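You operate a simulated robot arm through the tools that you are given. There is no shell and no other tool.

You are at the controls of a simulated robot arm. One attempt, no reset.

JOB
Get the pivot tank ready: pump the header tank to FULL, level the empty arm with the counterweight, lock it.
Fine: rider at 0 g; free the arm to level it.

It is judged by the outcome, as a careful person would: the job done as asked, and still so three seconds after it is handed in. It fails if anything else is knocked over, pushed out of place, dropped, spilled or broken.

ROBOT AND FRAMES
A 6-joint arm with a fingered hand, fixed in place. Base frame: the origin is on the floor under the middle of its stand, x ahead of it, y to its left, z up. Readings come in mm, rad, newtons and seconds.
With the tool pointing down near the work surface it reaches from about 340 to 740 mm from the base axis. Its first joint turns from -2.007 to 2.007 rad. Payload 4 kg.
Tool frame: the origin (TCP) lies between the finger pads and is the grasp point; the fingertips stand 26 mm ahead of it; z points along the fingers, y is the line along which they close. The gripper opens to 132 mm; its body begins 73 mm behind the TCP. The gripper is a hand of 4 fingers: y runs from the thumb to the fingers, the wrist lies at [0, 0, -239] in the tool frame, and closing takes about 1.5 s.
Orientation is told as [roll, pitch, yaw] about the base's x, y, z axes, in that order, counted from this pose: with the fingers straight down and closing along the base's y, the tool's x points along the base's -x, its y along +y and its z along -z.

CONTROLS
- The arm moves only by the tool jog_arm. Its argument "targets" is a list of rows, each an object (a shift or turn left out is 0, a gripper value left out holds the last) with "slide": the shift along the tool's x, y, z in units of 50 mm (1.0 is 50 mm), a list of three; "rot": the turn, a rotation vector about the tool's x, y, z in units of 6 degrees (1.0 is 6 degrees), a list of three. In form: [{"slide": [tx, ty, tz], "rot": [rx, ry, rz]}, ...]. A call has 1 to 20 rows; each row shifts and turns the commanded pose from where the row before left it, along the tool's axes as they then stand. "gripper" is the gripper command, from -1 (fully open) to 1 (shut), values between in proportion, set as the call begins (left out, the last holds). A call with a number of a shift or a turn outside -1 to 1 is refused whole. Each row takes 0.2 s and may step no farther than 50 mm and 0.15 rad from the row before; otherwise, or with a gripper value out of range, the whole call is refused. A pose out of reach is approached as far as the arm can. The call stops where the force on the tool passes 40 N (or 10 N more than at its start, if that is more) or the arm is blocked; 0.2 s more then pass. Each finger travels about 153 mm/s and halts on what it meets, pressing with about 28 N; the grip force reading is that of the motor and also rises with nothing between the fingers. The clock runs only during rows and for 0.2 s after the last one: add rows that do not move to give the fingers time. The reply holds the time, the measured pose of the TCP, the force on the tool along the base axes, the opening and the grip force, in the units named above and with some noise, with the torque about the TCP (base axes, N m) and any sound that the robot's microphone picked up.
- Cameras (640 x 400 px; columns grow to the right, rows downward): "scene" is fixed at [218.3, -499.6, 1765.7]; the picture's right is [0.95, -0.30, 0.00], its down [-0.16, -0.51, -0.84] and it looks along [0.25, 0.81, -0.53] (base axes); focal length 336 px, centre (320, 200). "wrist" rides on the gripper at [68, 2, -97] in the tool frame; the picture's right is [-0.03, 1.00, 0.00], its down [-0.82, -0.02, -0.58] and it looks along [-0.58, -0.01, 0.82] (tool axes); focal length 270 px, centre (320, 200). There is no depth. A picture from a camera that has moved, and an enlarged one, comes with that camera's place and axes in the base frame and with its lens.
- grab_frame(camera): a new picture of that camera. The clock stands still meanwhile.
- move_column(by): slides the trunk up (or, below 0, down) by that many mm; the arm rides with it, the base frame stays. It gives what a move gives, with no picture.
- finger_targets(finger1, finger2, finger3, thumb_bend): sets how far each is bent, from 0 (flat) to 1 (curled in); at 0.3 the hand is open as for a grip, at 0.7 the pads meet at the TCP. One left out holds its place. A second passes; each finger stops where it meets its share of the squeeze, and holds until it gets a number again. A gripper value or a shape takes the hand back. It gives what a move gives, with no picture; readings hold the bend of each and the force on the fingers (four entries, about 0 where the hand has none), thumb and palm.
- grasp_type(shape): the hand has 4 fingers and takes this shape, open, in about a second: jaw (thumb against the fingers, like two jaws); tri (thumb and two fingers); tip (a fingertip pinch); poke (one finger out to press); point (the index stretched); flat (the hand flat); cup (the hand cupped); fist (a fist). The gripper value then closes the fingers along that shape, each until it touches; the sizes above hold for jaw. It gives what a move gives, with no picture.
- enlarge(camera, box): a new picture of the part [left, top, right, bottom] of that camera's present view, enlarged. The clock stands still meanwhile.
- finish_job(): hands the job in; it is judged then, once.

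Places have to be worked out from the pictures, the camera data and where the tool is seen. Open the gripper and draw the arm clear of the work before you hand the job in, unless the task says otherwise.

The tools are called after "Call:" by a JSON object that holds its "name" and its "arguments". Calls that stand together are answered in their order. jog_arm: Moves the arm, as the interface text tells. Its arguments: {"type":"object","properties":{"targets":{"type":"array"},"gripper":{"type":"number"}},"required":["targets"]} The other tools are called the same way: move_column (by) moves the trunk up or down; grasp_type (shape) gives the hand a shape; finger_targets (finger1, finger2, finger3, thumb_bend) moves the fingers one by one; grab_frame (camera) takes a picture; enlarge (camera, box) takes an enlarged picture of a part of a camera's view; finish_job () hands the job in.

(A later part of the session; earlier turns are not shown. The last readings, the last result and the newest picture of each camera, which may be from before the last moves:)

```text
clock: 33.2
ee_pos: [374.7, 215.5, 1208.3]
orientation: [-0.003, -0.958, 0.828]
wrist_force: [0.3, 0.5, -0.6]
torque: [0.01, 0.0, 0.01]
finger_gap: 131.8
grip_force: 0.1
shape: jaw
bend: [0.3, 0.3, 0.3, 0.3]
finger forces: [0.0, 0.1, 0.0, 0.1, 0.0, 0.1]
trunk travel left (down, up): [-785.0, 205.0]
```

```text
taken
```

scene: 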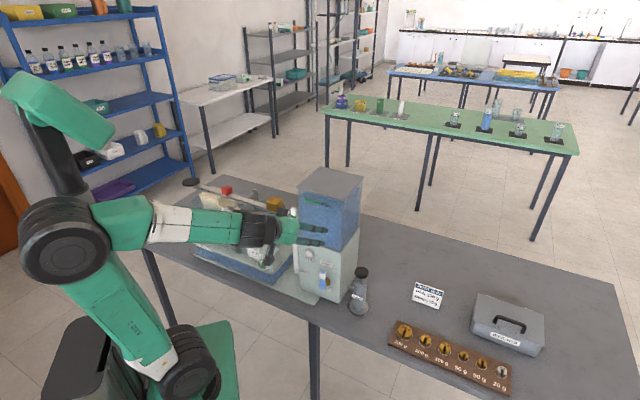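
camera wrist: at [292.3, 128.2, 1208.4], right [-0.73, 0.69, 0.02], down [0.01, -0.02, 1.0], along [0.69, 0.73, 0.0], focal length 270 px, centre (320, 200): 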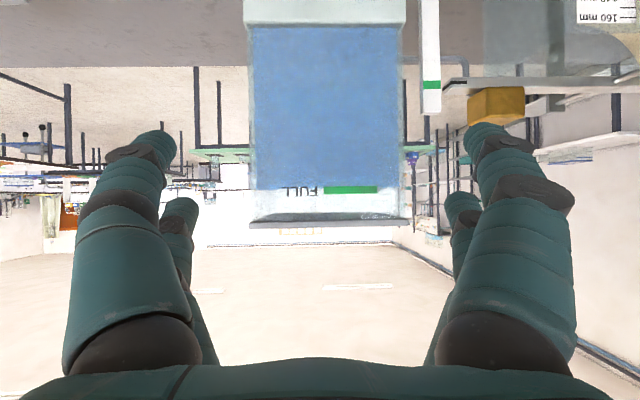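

Great, near-horizontal view of the FULL mark and the beam's tip against the post. Enlarging both.

Call:
{"name": "enlarge", "arguments": {"camera": "wrist", "box": [240, 165, 420, 235]}}

Call:
{"name": "enlarge", "arguments": {"camera": "wrist", "box": [320, 175, 390, 205]}}

Call:
{"name": "enlarge", "arguments": {"camera": "wrist", "box": [400, 50, 540, 130]}}

```text
3.56 times, centred on (330, 200) of wrist
camera zoom: at [292.3, 128.2, 1208.4], right [-0.73, 0.69, 0.02], down [0.01, -0.02, 1.0], along [0.69, 0.73, 0.0], focal length 961 px, centre (284, 200)
```

zoom: 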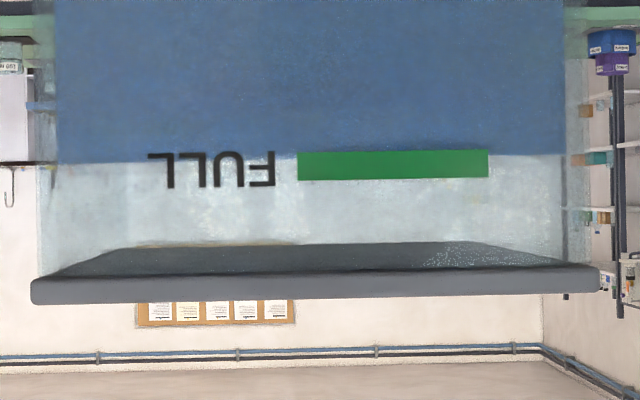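

```text
9.14 times, centred on (355, 190) of wrist
camera zoom: at [292.3, 128.2, 1208.4], right [-0.73, 0.69, 0.02], down [0.01, -0.02, 1.0], along [0.69, 0.73, 0.0], focal length 2471 px, centre (0, 291)
```

zoom: 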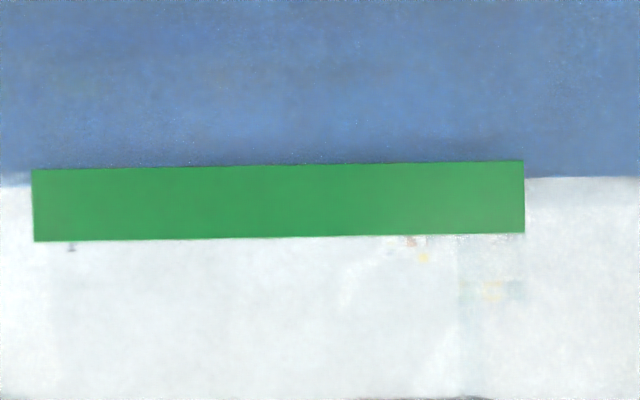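

```text
4.57 times, centred on (470, 90) of wrist
camera zoom: at [292.3, 128.2, 1208.4], right [-0.73, 0.69, 0.02], down [0.01, -0.02, 1.0], along [0.69, 0.73, 0.0], focal length 1236 px, centre (-366, 703)
```

zoom: 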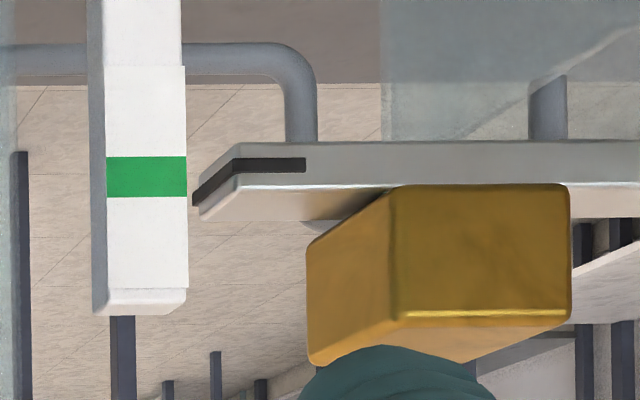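

The level sits about 2 mm above the band's lower edge (≈2 mm below its centre), so a small top-up stroke later will centre it. Now let me see the "tip" pinch shape for handling the lock wing and weights.

Call:
{"name": "grasp_type", "arguments": {"shape": "tip"}}

Call:
{"name": "grab_frame", "arguments": {"camera": "wrist"}}

Call:
{"name": "jog_arm", "arguments": {"targets": [{"slide": [0, 0, 0]}, {"slide": [0, 0, 0]}, {"slide": [0, 0, 0]}, {"slide": [0, 0, 0]}, {"slide": [0, 0, 0]}, {"slide": [0, 0, 0]}], "gripper": 1}}

Call:
{"name": "grab_frame", "arguments": {"camera": "wrist"}}

```text
clock: 34.1
ee_pos: [375.4, 215.7, 1209.1]
orientation: [-0.001, -0.959, 0.827]
wrist_force: [-0.2, -0.4, 0.1]
torque: [0.0, 0.02, -0.01]
finger_gap: 131.9
grip_force: 0.1
shape: tip
bend: [0.3, 0.3, 0.3, 0.3]
finger forces: [0.0, 0.0, 0.0, 0.1, 0.0, 0.0]
trunk travel left (down, up): [-785.0, 205.0]
```

```text
taken
camera wrist: at [292.3, 128.3, 1208.4], right [-0.73, 0.69, 0.02], down [0.01, -0.02, 1.0], along [0.69, 0.73, 0.0], focal length 270 px, centre (320, 200)
```

wrist: 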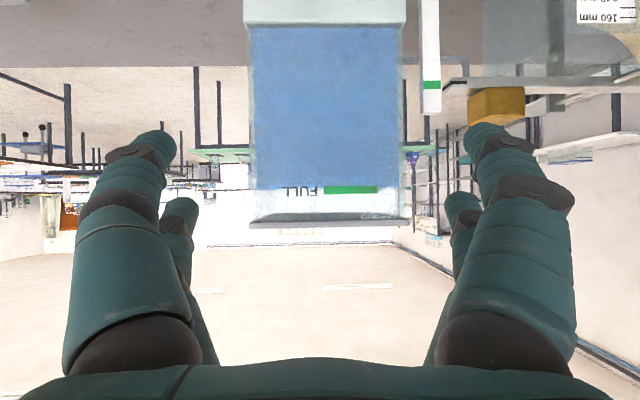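

```text
clock: 35.5
ee_pos: [375.8, 215.1, 1210.3]
orientation: [-0.001, -0.959, 0.827]
wrist_force: [-0.1, -0.7, 0.1]
torque: [-0.04, 0.0, -0.01]
finger_gap: 0.2
grip_force: 28.1
shape: tip
bend: [0.62, 0.63, 0.63, 0.7]
finger forces: [0.0, 0.1, 0.1, 0.0, 0.0, 0.0]
trunk travel left (down, up): [-785.0, 205.0]
```

```text
taken
camera wrist: at [292.3, 128.3, 1208.4], right [-0.73, 0.69, 0.02], down [0.01, -0.02, 1.0], along [0.69, 0.73, 0.0], focal length 270 px, centre (320, 200)
```

wrist: 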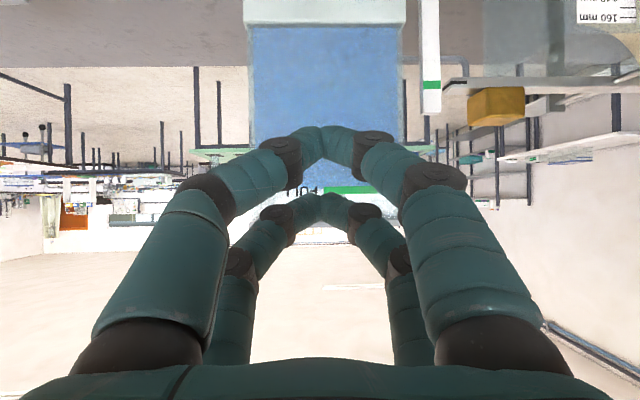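

"Tip" is the same as jaw here. I'll keep the jaw open and move left/lower to get a level frontal view of the beam, counterweight and pointer post.

Call:
{"name": "jog_arm", "arguments": {"targets": [{"slide": [-0.074, 0.83, 0.105]}, {"slide": [-0.074, 0.83, 0.105]}, {"slide": [-0.074, 0.83, 0.105]}, {"slide": [-0.074, 0.83, 0.105]}, {"slide": [-0.074, 0.83, 0.105]}], "gripper": -1}}

Call:
{"name": "move_column", "arguments": {"by": -125}}

Call:
{"name": "grab_frame", "arguments": {"camera": "wrist"}}

Call:
{"name": "grab_frame", "arguments": {"camera": "scene"}}

```text
clock: 36.7
ee_pos: [256.8, 365.5, 1199.3]
orientation: [-0.054, -0.93, 0.893]
wrist_force: [1.1, 1.1, 2.4]
torque: [-0.16, 0.18, 0.03]
finger_gap: 132.1
grip_force: 0.0
shape: tip
bend: [0.3, 0.3, 0.3, 0.3]
finger forces: [0.0, 0.1, 0.0, 0.0, 0.1, 0.0]
out of reach, approached as far as the arm can: row 1, 2, 3
trunk travel left (down, up): [-785.0, 205.0]
```

```text
clock: 38.2
ee_pos: [260.4, 367.4, 1081.1]
orientation: [-0.003, -0.96, 0.827]
wrist_force: [-0.5, -0.4, 0.8]
torque: [0.0, 0.02, 0.02]
finger_gap: 132.2
grip_force: 0.1
shape: tip
bend: [0.3, 0.3, 0.3, 0.3]
finger forces: [0.1, 0.1, 0.0, 0.0, 0.1, 0.1]
trunk travel left (down, up): [-660.0, 330.0]
```

```text
taken
camera wrist: at [177.5, 279.8, 1079.3], right [-0.73, 0.69, 0.02], down [0.01, -0.02, 1.0], along [0.69, 0.73, 0.0], focal length 270 px, centre (320, 200)
```

wrist: 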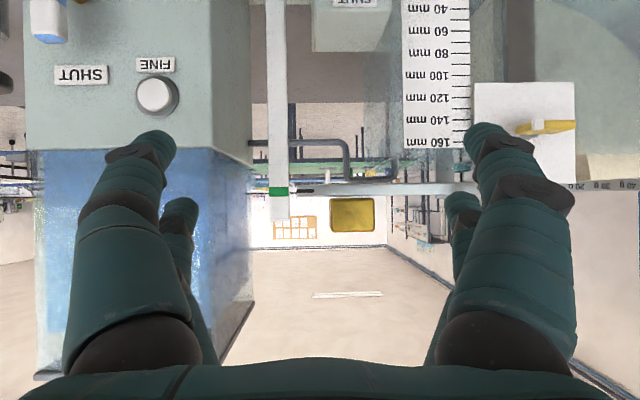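

```text
taken
```

scene: 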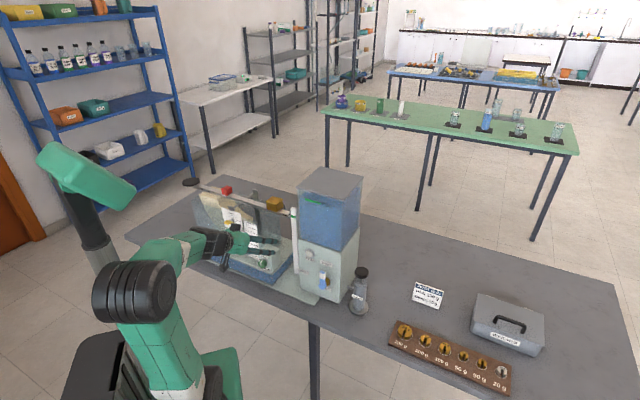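

Good frontal view. Enlarging the tip/post, the counterweight and the lock card.

Call:
{"name": "enlarge", "arguments": {"camera": "wrist", "box": [250, 165, 410, 245]}}

Call:
{"name": "enlarge", "arguments": {"camera": "wrist", "box": [260, 175, 330, 210]}}

Call:
{"name": "enlarge", "arguments": {"camera": "wrist", "box": [460, 70, 640, 210]}}

```text
4.00 times, centred on (330, 205) of wrist
camera zoom: at [177.5, 279.8, 1079.3], right [-0.73, 0.69, 0.02], down [0.01, -0.02, 1.0], along [0.69, 0.73, 0.0], focal length 1081 px, centre (280, 180)
```

zoom: 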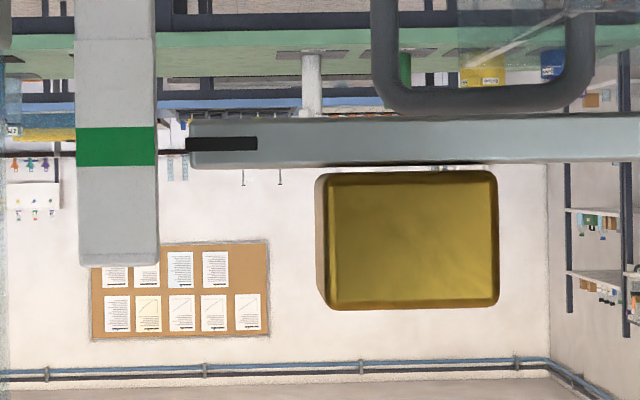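

```text
9.14 times, centred on (295, 192) of wrist
camera zoom: at [177.5, 279.8, 1079.3], right [-0.73, 0.69, 0.02], down [0.01, -0.02, 1.0], along [0.69, 0.73, 0.0], focal length 2471 px, centre (549, 269)
```

zoom: 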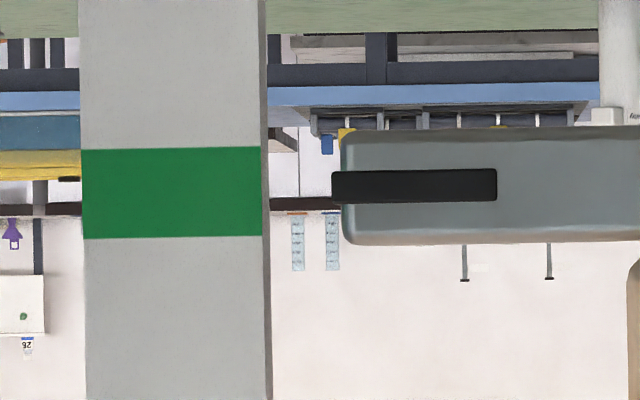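

```text
2.86 times, centred on (550, 140) of wrist
camera zoom: at [177.5, 279.8, 1079.3], right [-0.73, 0.69, 0.02], down [0.01, -0.02, 1.0], along [0.69, 0.73, 0.0], focal length 772 px, centre (-337, 371)
```

zoom: 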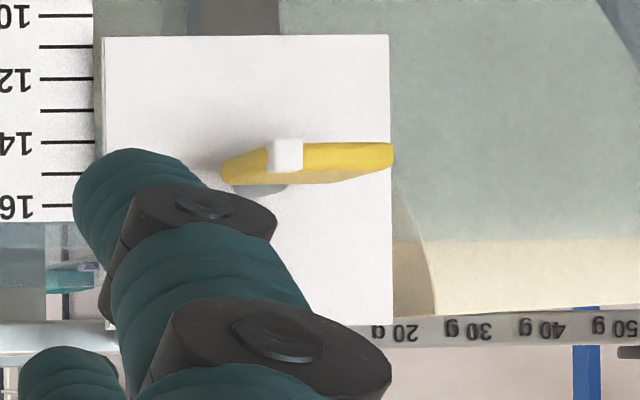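

The beam currently reads level within a fraction of a mm while locked with rider at 10 g; moving the rider to 0 g will require shifting the counterweight. I'll slide the view left to the rider and lock wing.

Call:
{"name": "jog_arm", "arguments": {"targets": [{"slide": [0, 0.9, 0]}, {"slide": [0, 0.9, 0]}, {"slide": [0, 0.9, 0]}, {"slide": [0, 0.9, 0]}, {"slide": [0, 0, 0]}]}}

Call:
{"name": "grab_frame", "arguments": {"camera": "wrist"}}

Call:
{"name": "grab_frame", "arguments": {"camera": "scene"}}

```text
clock: 39.4
ee_pos: [127.5, 492.3, 1081.5]
orientation: [-0.002, -0.958, 0.827]
wrist_force: [0.8, 0.6, 0.3]
torque: [-0.02, 0.0, -0.02]
finger_gap: 131.7
grip_force: 0.0
shape: tip
bend: [0.3, 0.3, 0.3, 0.3]
finger forces: [0.0, 0.0, 0.0, 0.0, 0.0, 0.1]
trunk travel left (down, up): [-660.0, 330.0]
```

```text
taken
camera wrist: at [44.6, 405.2, 1079.7], right [-0.72, 0.69, 0.02], down [0.01, -0.02, 1.0], along [0.69, 0.72, 0.0], focal length 270 px, centre (320, 200)
```

wrist: 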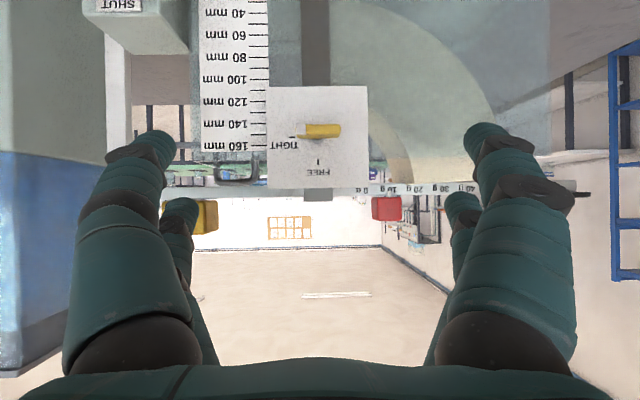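

```text
taken
```

scene: 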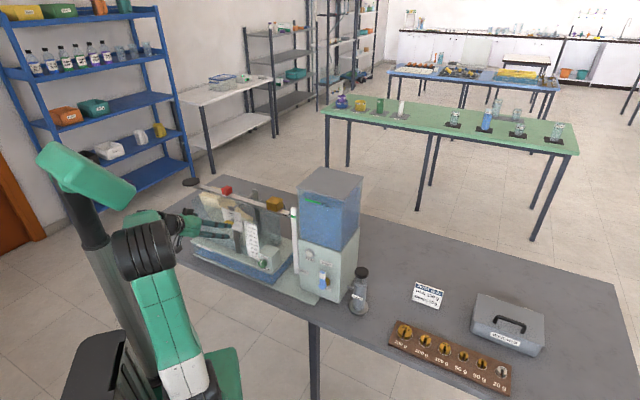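

Nice frontal view of lock card and rider. Enlarging both.

Call:
{"name": "enlarge", "arguments": {"camera": "wrist", "box": [250, 75, 390, 205]}}

Call:
{"name": "enlarge", "arguments": {"camera": "wrist", "box": [340, 165, 490, 235]}}

Call:
{"name": "enlarge", "arguments": {"camera": "wrist", "box": [140, 160, 300, 260]}}

```text
3.08 times, centred on (320, 140) of wrist
camera zoom: at [44.6, 405.2, 1079.7], right [-0.72, 0.69, 0.02], down [0.01, -0.02, 1.0], along [0.69, 0.72, 0.0], focal length 832 px, centre (320, 385)
```

zoom: 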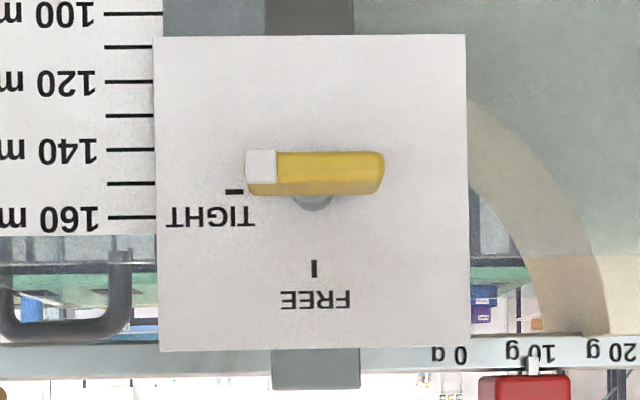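

```text
4.27 times, centred on (415, 200) of wrist
camera zoom: at [44.6, 405.2, 1079.7], right [-0.72, 0.69, 0.02], down [0.01, -0.02, 1.0], along [0.69, 0.72, 0.0], focal length 1153 px, centre (-85, 200)
```

zoom: 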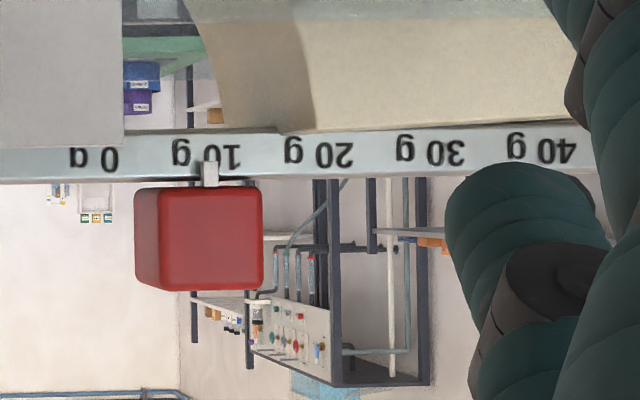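

```text
4.00 times, centred on (220, 210) of wrist
camera zoom: at [44.6, 405.2, 1079.7], right [-0.72, 0.69, 0.02], down [0.01, -0.02, 1.0], along [0.69, 0.72, 0.0], focal length 1081 px, centre (720, 160)
```

zoom: 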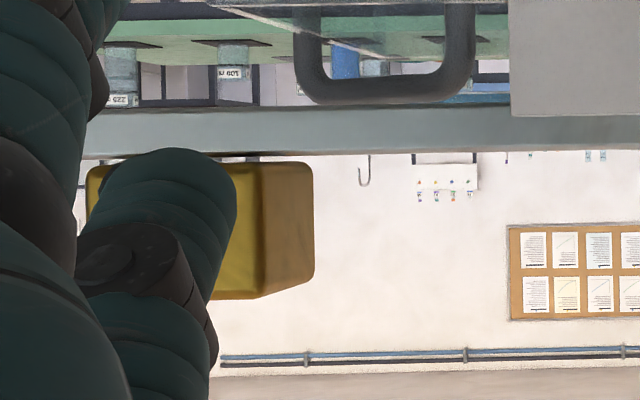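

Geometry now: rider centre ≈ (203,679), z 1078–1104, 30 mm per 10 g; lock wing ≈ (190,555,1024), axis in line with the hand. I'll raise, go over the rider with the jaw part-open to straddle it along the beam.

Call:
{"name": "jog_arm", "arguments": {"targets": [{"slide": [-0.456, 0.473, -0.319]}, {"slide": [-0.456, 0.473, -0.319]}, {"slide": [-0.456, 0.473, -0.319]}, {"slide": [0, 0, 0]}, {"slide": [-0.525, 0, 0.75]}, {"slide": [-0.525, 0, 0.75]}, {"slide": [-0.525, 0, 0.75]}, {"slide": [0, 0, 0]}], "gripper": 0.09}}

Call:
{"name": "grab_frame", "arguments": {"camera": "wrist"}}

Call:
{"name": "grab_frame", "arguments": {"camera": "scene"}}

```text
clock: 41.2
ee_pos: [169.8, 637.3, 1164.0]
orientation: [-0.003, -0.958, 0.829]
wrist_force: [0.6, -0.2, 0.6]
torque: [0.0, -0.01, 0.03]
finger_gap: 60.4
grip_force: 0.0
shape: tip
bend: [0.73, 0.73, 0.73, 0.7]
finger forces: [0.1, 0.1, 0.1, 0.0, 0.0, 0.0]
trunk travel left (down, up): [-660.0, 330.0]
```

```text
taken
camera wrist: at [87.0, 550.5, 1163.3], right [-0.73, 0.69, 0.02], down [0.01, -0.02, 1.0], along [0.69, 0.73, 0.0], focal length 270 px, centre (320, 200)
```

wrist: 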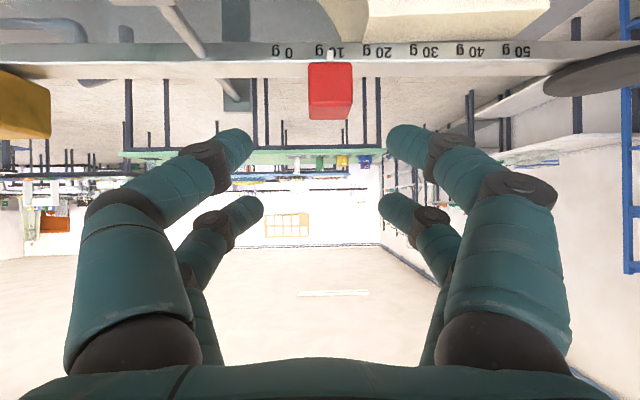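

```text
taken
```

scene: 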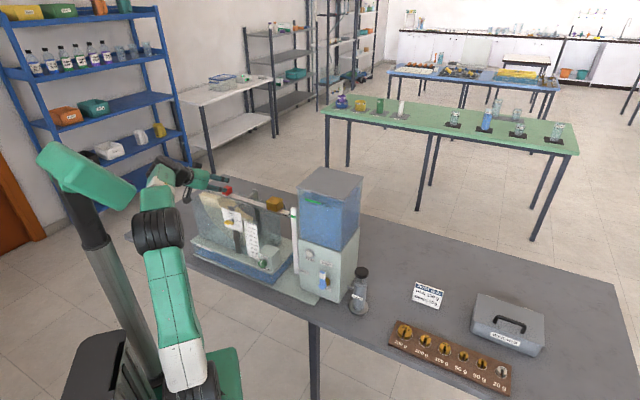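

I'm 47 mm short of the beam plane; rider appears ~6–8 mm left of hand centre. Zooming for accuracy before descending.

Call:
{"name": "enlarge", "arguments": {"camera": "wrist", "box": [225, 30, 435, 160]}}

Call:
{"name": "enlarge", "arguments": {"camera": "scene", "box": [180, 160, 270, 220]}}

```text
3.05 times, centred on (330, 95) of wrist
camera zoom: at [87.0, 550.5, 1163.3], right [-0.73, 0.69, 0.02], down [0.01, -0.02, 1.0], along [0.69, 0.73, 0.0], focal length 824 px, centre (290, 520)
```

zoom: 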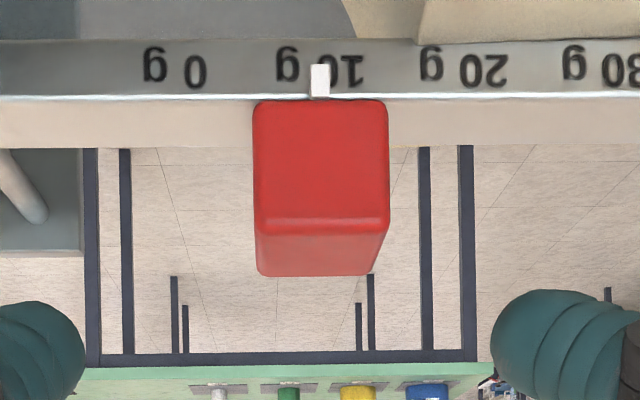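

```text
6.67 times, centred on (225, 190) of scene
camera zoom: at [218.3, -499.6, 1765.7], right [0.95, -0.3, 0.0], down [-0.16, -0.51, -0.84], along [0.25, 0.81, -0.53], focal length 2243 px, centre (953, 267)
```

zoom: 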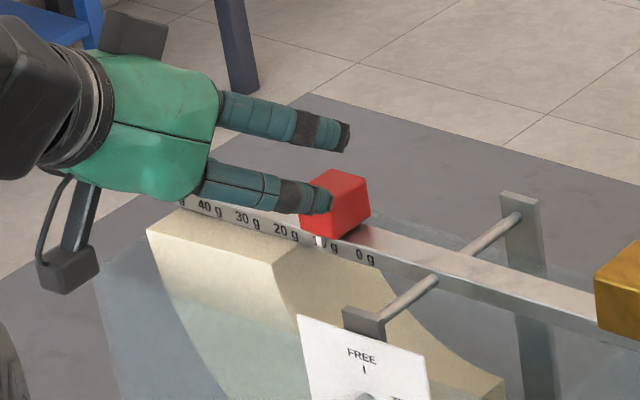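

Aligned: shift 7 mm left, go 47 mm forward, then descend to straddle the rider with tips just above the beam.

Call:
{"name": "jog_arm", "arguments": {"targets": [{"slide": [-0.27, 0.07, 0.385]}, {"slide": [-0.27, 0.07, 0.385]}, {"slide": [0, 0, 0]}, {"slide": [0.257, 0, 0.18]}, {"slide": [0.257, 0, 0.18]}, {"slide": [0.257, 0, 0.18]}, {"slide": [0, 0, 0]}]}}

Call:
{"name": "grab_frame", "arguments": {"camera": "wrist"}}

Call:
{"name": "enlarge", "arguments": {"camera": "scene", "box": [180, 160, 270, 220]}}

```text
clock: 42.8
ee_pos: [196.3, 678.8, 1115.0]
orientation: [-0.003, -0.96, 0.826]
wrist_force: [-0.2, -0.5, -0.7]
torque: [0.01, 0.0, 0.02]
finger_gap: 60.6
grip_force: 0.0
shape: tip
bend: [0.73, 0.73, 0.73, 0.7]
finger forces: [0.0, 0.0, 0.1, 0.0, 0.1, 0.0]
trunk travel left (down, up): [-660.0, 330.0]
```

```text
taken
camera wrist: at [113.7, 591.8, 1113.7], right [-0.72, 0.69, 0.02], down [0.01, -0.02, 1.0], along [0.69, 0.73, 0.0], focal length 270 px, centre (320, 200)
```

wrist: 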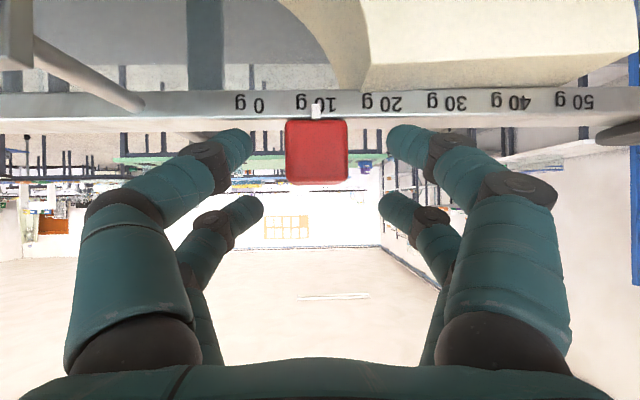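

```text
6.67 times, centred on (225, 190) of scene
camera zoom: at [218.3, -499.6, 1765.7], right [0.95, -0.3, 0.0], down [-0.16, -0.51, -0.84], along [0.25, 0.81, -0.53], focal length 2243 px, centre (953, 267)
```

zoom: 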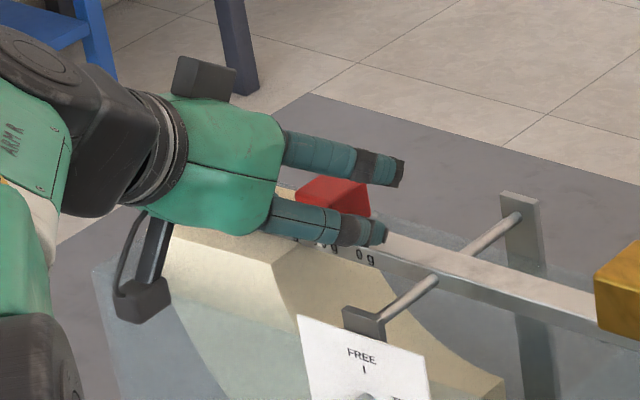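

Rider is centred between the digits with ~17 mm clearance each side. Pushing right along the beam with the left finger: about 40 mm first, then check.

Call:
{"name": "jog_arm", "arguments": {"targets": [{"slide": [0, -0.16, 0]}, {"slide": [0, -0.16, 0]}, {"slide": [0, -0.12, 0]}, {"slide": [0, -0.12, 0]}, {"slide": [0, -0.12, 0]}, {"slide": [0, -0.12, 0]}, {"slide": [0, 0, 0]}]}}

Call:
{"name": "grab_frame", "arguments": {"camera": "wrist"}}

Call:
{"name": "enlarge", "arguments": {"camera": "wrist", "box": [215, 70, 435, 200]}}

```text
clock: 44.4
ee_pos: [225.0, 650.8, 1115.2]
orientation: [-0.002, -0.958, 0.828]
wrist_force: [-0.7, 1.4, 0.3]
torque: [-0.02, 0.01, -0.01]
finger_gap: 60.7
grip_force: 0.0
shape: tip
bend: [0.73, 0.73, 0.73, 0.7]
finger forces: [0.1, 0.1, 0.1, 0.0, 0.1, 0.1]
trunk travel left (down, up): [-660.0, 330.0]
```

```text
taken
camera wrist: at [142.1, 563.2, 1114.6], right [-0.72, 0.69, 0.02], down [0.01, -0.02, 1.0], along [0.69, 0.72, 0.0], focal length 270 px, centre (320, 200)
```

wrist: 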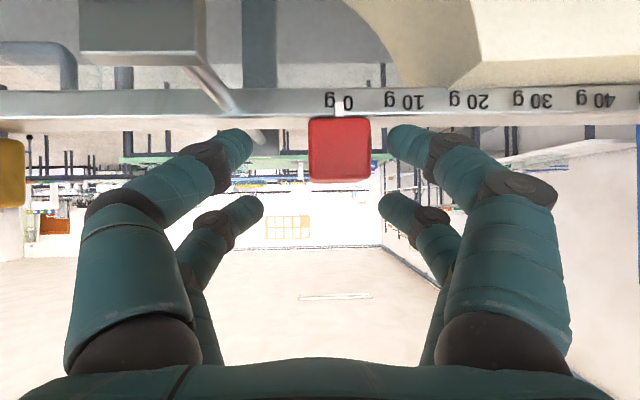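

```text
2.91 times, centred on (325, 135) of wrist
camera zoom: at [142.1, 563.2, 1114.6], right [-0.72, 0.69, 0.02], down [0.01, -0.02, 1.0], along [0.69, 0.72, 0.0], focal length 786 px, centre (306, 389)
```

zoom: 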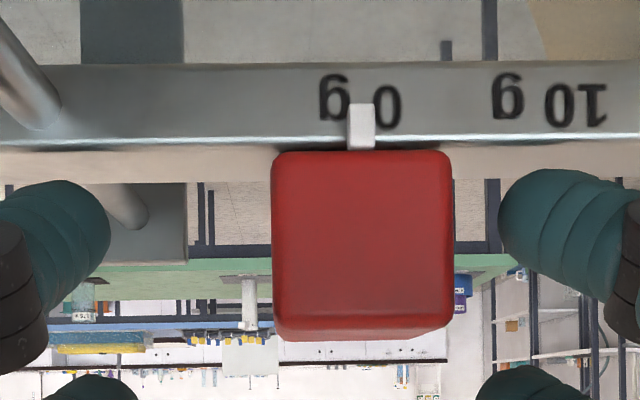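

Rider pointer now sits right on the 0 g label. Backing out: up, back, then right/down to in front of the lock wing.

Call:
{"name": "jog_arm", "arguments": {"targets": [{"slide": [-0.273, 0, -0.191]}, {"slide": [-0.273, 0, -0.191]}, {"slide": [-0.273, 0, -0.191]}, {"slide": [0.534, 0, -0.76]}, {"slide": [0.534, 0, -0.76]}, {"slide": [0.534, 0, -0.76]}, {"slide": [0.534, 0, -0.76]}, {"slide": [0.77, -0.27, 0.54]}, {"slide": [0.77, -0.27, 0.54]}, {"slide": [0.77, -0.27, 0.54]}, {"slide": [0, 0, 0]}]}}

Call:
{"name": "enlarge", "arguments": {"camera": "scene", "box": [195, 170, 285, 230]}}

Call:
{"name": "grab_frame", "arguments": {"camera": "wrist"}}

```text
clock: 46.8
ee_pos: [131.2, 486.2, 1027.2]
orientation: [0.0, -0.96, 0.828]
wrist_force: [-0.2, 0.2, -0.5]
torque: [-0.01, 0.02, 0.02]
finger_gap: 60.6
grip_force: 0.1
shape: tip
bend: [0.73, 0.73, 0.73, 0.7]
finger forces: [0.0, 0.1, 0.1, 0.0, 0.0, 0.0]
trunk travel left (down, up): [-660.0, 330.0]
```

```text
6.67 times, centred on (240, 200) of scene
camera zoom: at [218.3, -499.6, 1765.7], right [0.95, -0.3, 0.0], down [-0.16, -0.51, -0.84], along [0.25, 0.81, -0.53], focal length 2243 px, centre (853, 200)
```

zoom: 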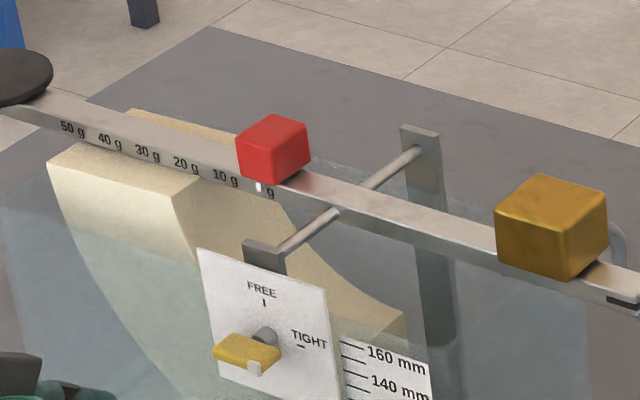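

```text
taken
camera wrist: at [48.1, 398.6, 1026.8], right [-0.73, 0.69, 0.02], down [0.01, -0.02, 1.0], along [0.69, 0.73, 0.0], focal length 270 px, centre (320, 200)
```

wrist: 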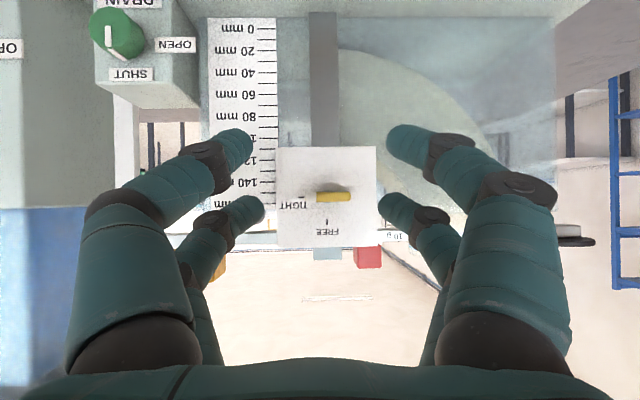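

Rider holds at 0 g. Now pitching the hand to horizontal so it points straight at the lock card.

Call:
{"name": "jog_arm", "arguments": {"targets": [{"rot": [0, -1, 0]}, {"rot": [0, -1, 0]}, {"rot": [0, -1, 0]}, {"rot": [0, -1, 0]}, {"rot": [0, -1, 0]}, {"rot": [0, -0.83, 0]}, {"slide": [0, 0, 0]}]}}

Call:
{"name": "grab_frame", "arguments": {"camera": "wrist"}}

Call:
{"name": "grab_frame", "arguments": {"camera": "scene"}}

```text
clock: 48.4
ee_pos: [130.5, 484.9, 1028.1]
orientation: [2.193, -1.567, -1.368]
wrist_force: [-0.5, -0.3, 0.8]
torque: [0.0, 0.02, 0.03]
finger_gap: 60.5
grip_force: 0.1
shape: tip
bend: [0.73, 0.73, 0.73, 0.7]
finger forces: [0.0, 0.0, 0.0, 0.0, 0.0, 0.0]
trunk travel left (down, up): [-660.0, 330.0]
```

```text
taken
camera wrist: at [62.5, 415.1, 958.2], right [-0.73, 0.68, 0.03], down [-0.38, -0.44, 0.81], along [0.57, 0.59, 0.58], focal length 270 px, centre (320, 200)
```

wrist: 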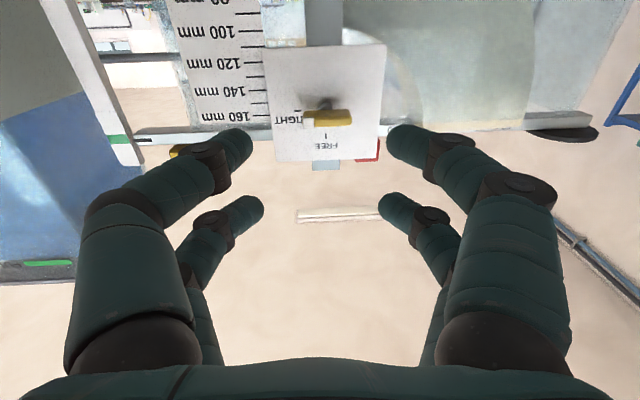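

```text
taken
```

scene: 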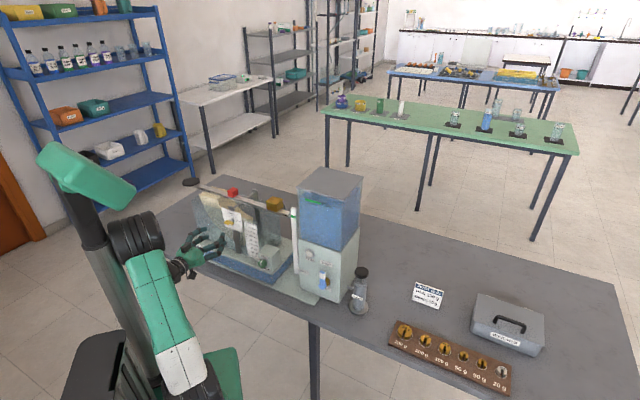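

Tool is now horizontal. Rolling the hand +90° about its axis so the fingers close vertically on the horizontal wing.

Call:
{"name": "jog_arm", "arguments": {"targets": [{"rot": [0, 0, 1]}, {"rot": [0, 0, 1]}, {"rot": [0, 0, 1]}, {"rot": [0, 0, 1]}, {"rot": [0, 0, 1]}, {"rot": [0, 0, 1]}, {"rot": [0, 0, 1]}, {"rot": [0, 0, 1]}, {"rot": [0, 0, 1]}, {"rot": [0, 0, 1]}, {"rot": [0, 0, 1]}, {"rot": [0, 0, 1]}, {"rot": [0, 0, 1]}, {"rot": [0, 0, 1]}, {"rot": [0, 0, 1]}, {"slide": [0, 0, 0]}]}}

Call:
{"name": "grab_frame", "arguments": {"camera": "wrist"}}

Call:
{"name": "grab_frame", "arguments": {"camera": "scene"}}

```text
clock: 51.8
ee_pos: [131.7, 486.0, 1024.6]
orientation: [1.568, 0.002, -0.749]
wrist_force: [0.2, -0.3, 0.1]
torque: [-0.03, 0.02, 0.02]
finger_gap: 60.8
grip_force: 0.0
shape: tip
bend: [0.73, 0.73, 0.73, 0.7]
finger forces: [0.0, 0.0, 0.0, 0.0, 0.0, 0.1]
trunk travel left (down, up): [-660.0, 330.0]
```

```text
taken
camera wrist: at [13.9, 459.9, 1027.0], right [0.02, -0.02, 1.0], down [0.2, -0.98, -0.02], along [0.98, 0.2, -0.02], focal length 270 px, centre (320, 200)
```

wrist: 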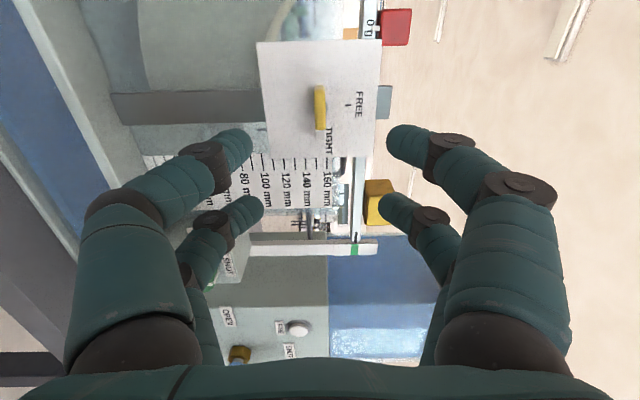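

```text
taken
```

scene: 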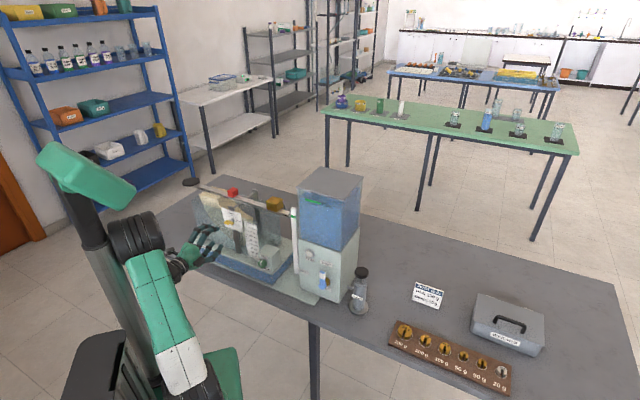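

Roll works. Zooming to locate the wing precisely relative to the hand.

Call:
{"name": "enlarge", "arguments": {"camera": "wrist", "box": [240, 30, 400, 170]}}

```text
2.86 times, centred on (320, 100) of wrist
camera zoom: at [13.9, 459.9, 1027.0], right [0.02, -0.02, 1.0], down [0.2, -0.98, -0.02], along [0.98, 0.2, -0.02], focal length 772 px, centre (320, 486)
```

zoom: 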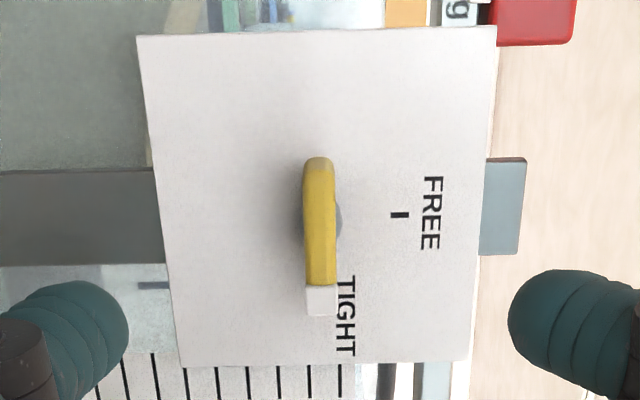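

Wing centre is 5 mm to the left and 90 mm ahead of the TCP. Approaching 60 mm with the correction, then checking.

Call:
{"name": "jog_arm", "arguments": {"targets": [{"slide": [0.052, 0, 0.4]}, {"slide": [0.05, 0, 0.4]}, {"slide": [0, 0, 0.4]}, {"slide": [0, 0, 0]}]}}

Call:
{"name": "grab_frame", "arguments": {"camera": "wrist"}}

Call:
{"name": "enlarge", "arguments": {"camera": "scene", "box": [190, 190, 260, 250]}}

```text
clock: 52.8
ee_pos: [166.5, 533.3, 1025.5]
orientation: [1.569, -0.003, -0.744]
wrist_force: [-0.2, -0.1, -0.2]
torque: [0.02, 0.01, 0.0]
finger_gap: 60.1
grip_force: 0.1
shape: tip
bend: [0.73, 0.73, 0.73, 0.7]
finger forces: [0.0, 0.0, 0.0, 0.1, 0.0, 0.0]
trunk travel left (down, up): [-660.0, 330.0]
```

```text
taken
camera wrist: at [48.4, 507.3, 1026.5], right [0.02, -0.02, 1.0], down [0.21, -0.98, -0.02], along [0.98, 0.21, -0.02], focal length 270 px, centre (320, 200)
```

wrist: 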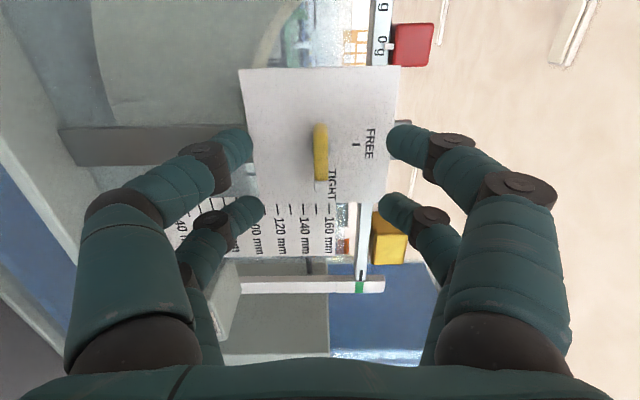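

```text
6.67 times, centred on (225, 220) of scene
camera zoom: at [218.3, -499.6, 1765.7], right [0.95, -0.3, 0.0], down [-0.16, -0.51, -0.84], along [0.25, 0.81, -0.53], focal length 2243 px, centre (953, 67)
```

zoom: 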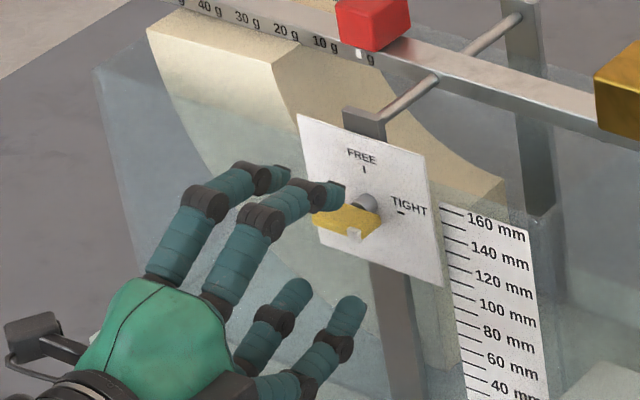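

The wing is between the fingers' height range; zooming to refine its depth before the last few centimetres.

Call:
{"name": "enlarge", "arguments": {"camera": "wrist", "box": [270, 90, 390, 210]}}

Call:
{"name": "enlarge", "arguments": {"camera": "scene", "box": [212, 200, 252, 240]}}

```text
3.33 times, centred on (330, 150) of wrist
camera zoom: at [48.4, 507.3, 1026.5], right [0.02, -0.02, 1.0], down [0.21, -0.98, -0.02], along [0.98, 0.21, -0.02], focal length 901 px, centre (287, 367)
```

zoom: 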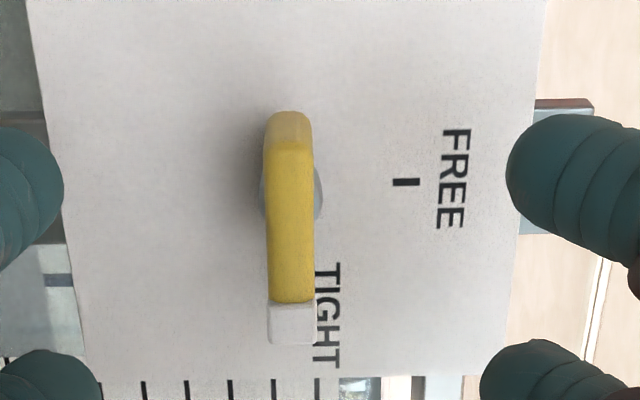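

```text
10.00 times, centred on (232, 220) of scene
camera zoom: at [218.3, -499.6, 1765.7], right [0.95, -0.3, 0.0], down [-0.16, -0.51, -0.84], along [0.25, 0.81, -0.53], focal length 3364 px, centre (1200, 0)
```

zoom: 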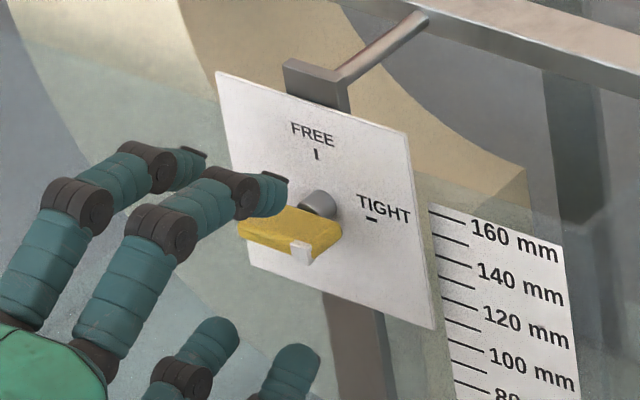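

Refined: wing front at n≈536, spanning 35 mm and centred within ~1.5 mm of the hand axis. Advancing the last 29 mm.

Call:
{"name": "jog_arm", "arguments": {"targets": [{"slide": [-0.03, -0.02, 0.2]}, {"slide": [0, 0, 0.2]}, {"slide": [0, 0, 0.18]}, {"slide": [0, 0, 0]}]}}

Call:
{"name": "grab_frame", "arguments": {"camera": "wrist"}}

Call:
{"name": "enlarge", "arguments": {"camera": "scene", "box": [202, 190, 262, 240]}}

```text
clock: 53.8
ee_pos: [186.5, 552.8, 1023.8]
orientation: [1.569, -0.001, -0.746]
wrist_force: [0.3, -0.8, 0.2]
torque: [0.03, 0.03, 0.0]
finger_gap: 60.3
grip_force: 0.0
shape: tip
bend: [0.73, 0.73, 0.73, 0.7]
finger forces: [0.0, 0.1, 0.0, 0.0, 0.1, 0.1]
trunk travel left (down, up): [-660.0, 330.0]
```

```text
taken
camera wrist: at [68.5, 528.1, 1025.7], right [0.02, -0.02, 1.0], down [0.21, -0.98, -0.02], along [0.98, 0.21, -0.02], focal length 270 px, centre (320, 200)
```

wrist: 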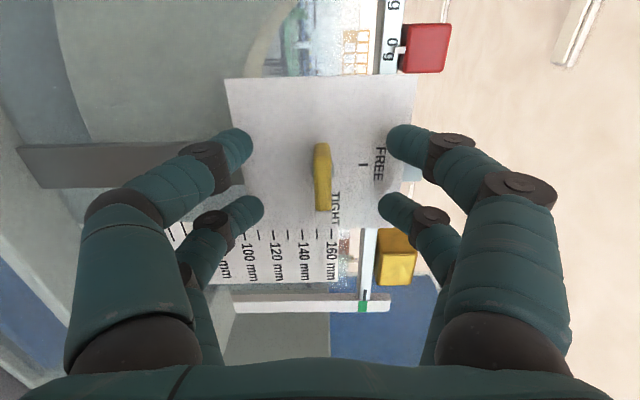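

```text
8.00 times, centred on (232, 215) of scene
camera zoom: at [218.3, -499.6, 1765.7], right [0.95, -0.3, 0.0], down [-0.16, -0.51, -0.84], along [0.25, 0.81, -0.53], focal length 2691 px, centre (1024, 80)
```

zoom: 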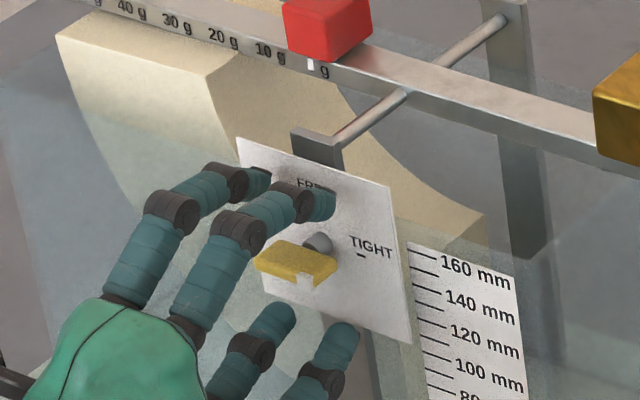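

Fingers straddle the wing above and below with clearance from the card. Closing on it.

Call:
{"name": "jog_arm", "arguments": {"targets": [{"slide": [0, 0, 0]}, {"slide": [0, 0, 0]}, {"slide": [0, 0, 0]}, {"slide": [0, 0, 0]}, {"slide": [0, 0, 0]}, {"slide": [0, 0, 0]}, {"slide": [0, 0, 0]}], "gripper": 1}}

Call:
{"name": "grab_frame", "arguments": {"camera": "wrist"}}

Call:
{"name": "enlarge", "arguments": {"camera": "scene", "box": [202, 190, 262, 240]}}

```text
clock: 55.4
ee_pos: [186.4, 554.1, 1023.9]
orientation: [1.568, -0.002, -0.745]
wrist_force: [0.7, 7.7, 2.9]
torque: [0.04, -0.05, 0.1]
finger_gap: 0.3
grip_force: 27.9
shape: tip
bend: [0.7, 0.71, 0.7, 0.7]
finger forces: [26.0, 25.6, 24.4, 0.0, 21.5, 0.0]
trunk travel left (down, up): [-660.0, 330.0]
```

```text
taken
camera wrist: at [68.3, 528.7, 1025.5], right [0.02, -0.02, 1.0], down [0.21, -0.98, -0.02], along [0.98, 0.21, -0.02], focal length 270 px, centre (320, 200)
```

wrist: 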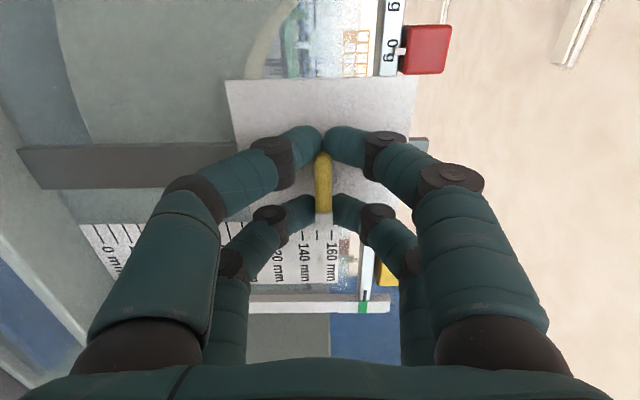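

```text
8.00 times, centred on (232, 215) of scene
camera zoom: at [218.3, -499.6, 1765.7], right [0.95, -0.3, 0.0], down [-0.16, -0.51, -0.84], along [0.25, 0.81, -0.53], focal length 2691 px, centre (1024, 80)
```

zoom: 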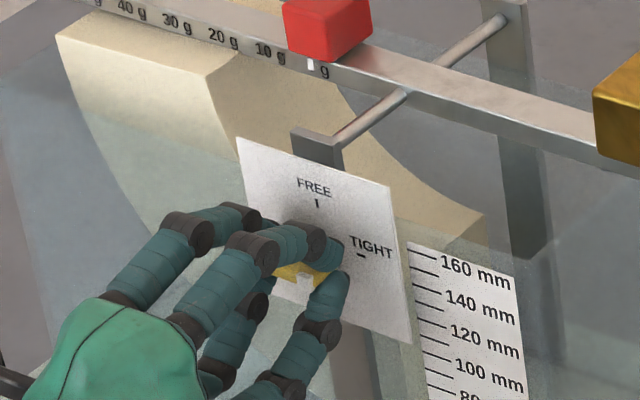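

The wing is gripped (≈25 N per digit). Turning counter-clockwise toward FREE, first 30°.

Call:
{"name": "jog_arm", "arguments": {"targets": [{"rot": [0, 0, -0.8]}, {"rot": [0, 0, -0.8]}, {"rot": [0, 0, -0.8]}, {"rot": [0, 0, -0.8]}, {"rot": [0, 0, -0.8]}, {"rot": [0, 0, -1]}]}}

Call:
{"name": "grab_frame", "arguments": {"camera": "wrist"}}

Call:
{"name": "enlarge", "arguments": {"camera": "scene", "box": [202, 190, 262, 240]}}

```text
clock: 56.8
ee_pos: [186.5, 554.1, 1022.9]
orientation: [1.566, -0.527, -0.744]
wrist_force: [-1.9, 5.4, -1.0]
torque: [-0.06, 0.08, 0.1]
finger_gap: 0.4
grip_force: 27.9
shape: tip
bend: [0.7, 0.71, 0.7, 0.7]
finger forces: [26.4, 25.2, 25.2, 0.1, 21.6, 0.0]
trunk travel left (down, up): [-660.0, 330.0]
```

```text
taken
camera wrist: at [75.2, 522.5, 990.3], right [-0.35, 0.33, 0.88], down [0.14, -0.91, 0.39], along [0.93, 0.26, 0.28], focal length 270 px, centre (320, 200)
```

wrist: 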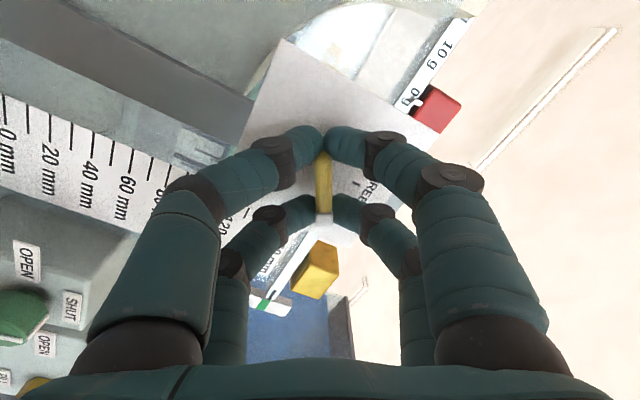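

```text
8.00 times, centred on (232, 215) of scene
camera zoom: at [218.3, -499.6, 1765.7], right [0.95, -0.3, 0.0], down [-0.16, -0.51, -0.84], along [0.25, 0.81, -0.53], focal length 2691 px, centre (1024, 80)
```

zoom: 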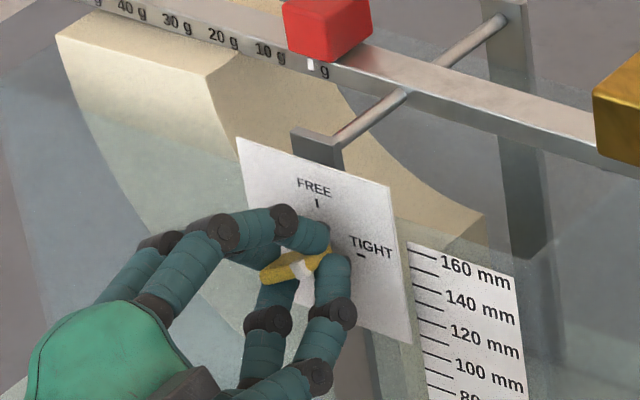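

The wing turns smoothly with the hand. Continuing the remaining 60°.

Call:
{"name": "jog_arm", "arguments": {"targets": [{"rot": [0, 0, -1]}, {"rot": [0, 0, -1]}, {"rot": [0, 0, -1]}, {"rot": [0, 0, -1]}, {"rot": [0, 0, -1]}, {"rot": [0, 0, -1]}, {"rot": [0, 0, -1]}, {"rot": [0, 0, -1]}, {"rot": [0, 0, -1]}, {"rot": [0, 0, -1]}, {"slide": [0, 0, 0]}]}}

Call:
{"name": "grab_frame", "arguments": {"camera": "wrist"}}

Call:
{"name": "enlarge", "arguments": {"camera": "scene", "box": [195, 170, 305, 240]}}

```text
clock: 59.2
ee_pos: [186.5, 552.9, 1022.2]
orientation: [-0.825, -1.57, 1.649]
wrist_force: [1.0, 3.0, -0.3]
torque: [0.15, 0.29, -0.03]
finger_gap: 0.1
grip_force: 28.4
shape: tip
bend: [0.71, 0.71, 0.7, 0.72]
finger forces: [0.0, 23.2, 31.2, 0.0, 0.0, 0.1]
trunk travel left (down, up): [-660.0, 330.0]
```

```text
taken
camera wrist: at [119.0, 482.5, 954.7], right [-0.73, 0.68, 0.02], down [-0.38, -0.44, 0.82], along [0.56, 0.59, 0.58], focal length 270 px, centre (320, 200)
```

wrist: 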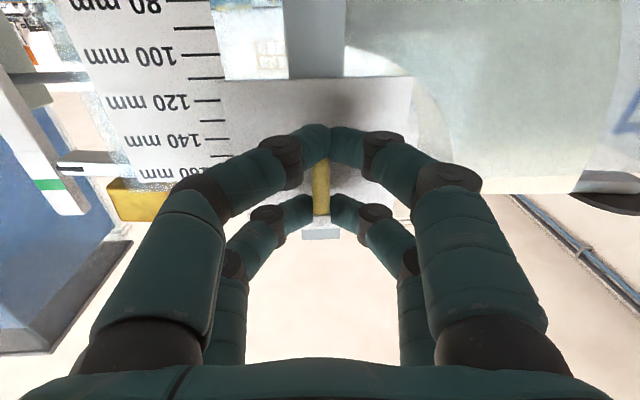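

```text
5.71 times, centred on (250, 205) of scene
camera zoom: at [218.3, -499.6, 1765.7], right [0.95, -0.3, 0.0], down [-0.16, -0.51, -0.84], along [0.25, 0.81, -0.53], focal length 1922 px, centre (720, 171)
```

zoom: 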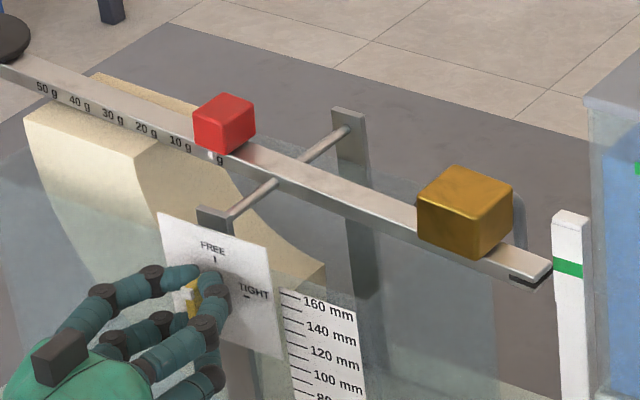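

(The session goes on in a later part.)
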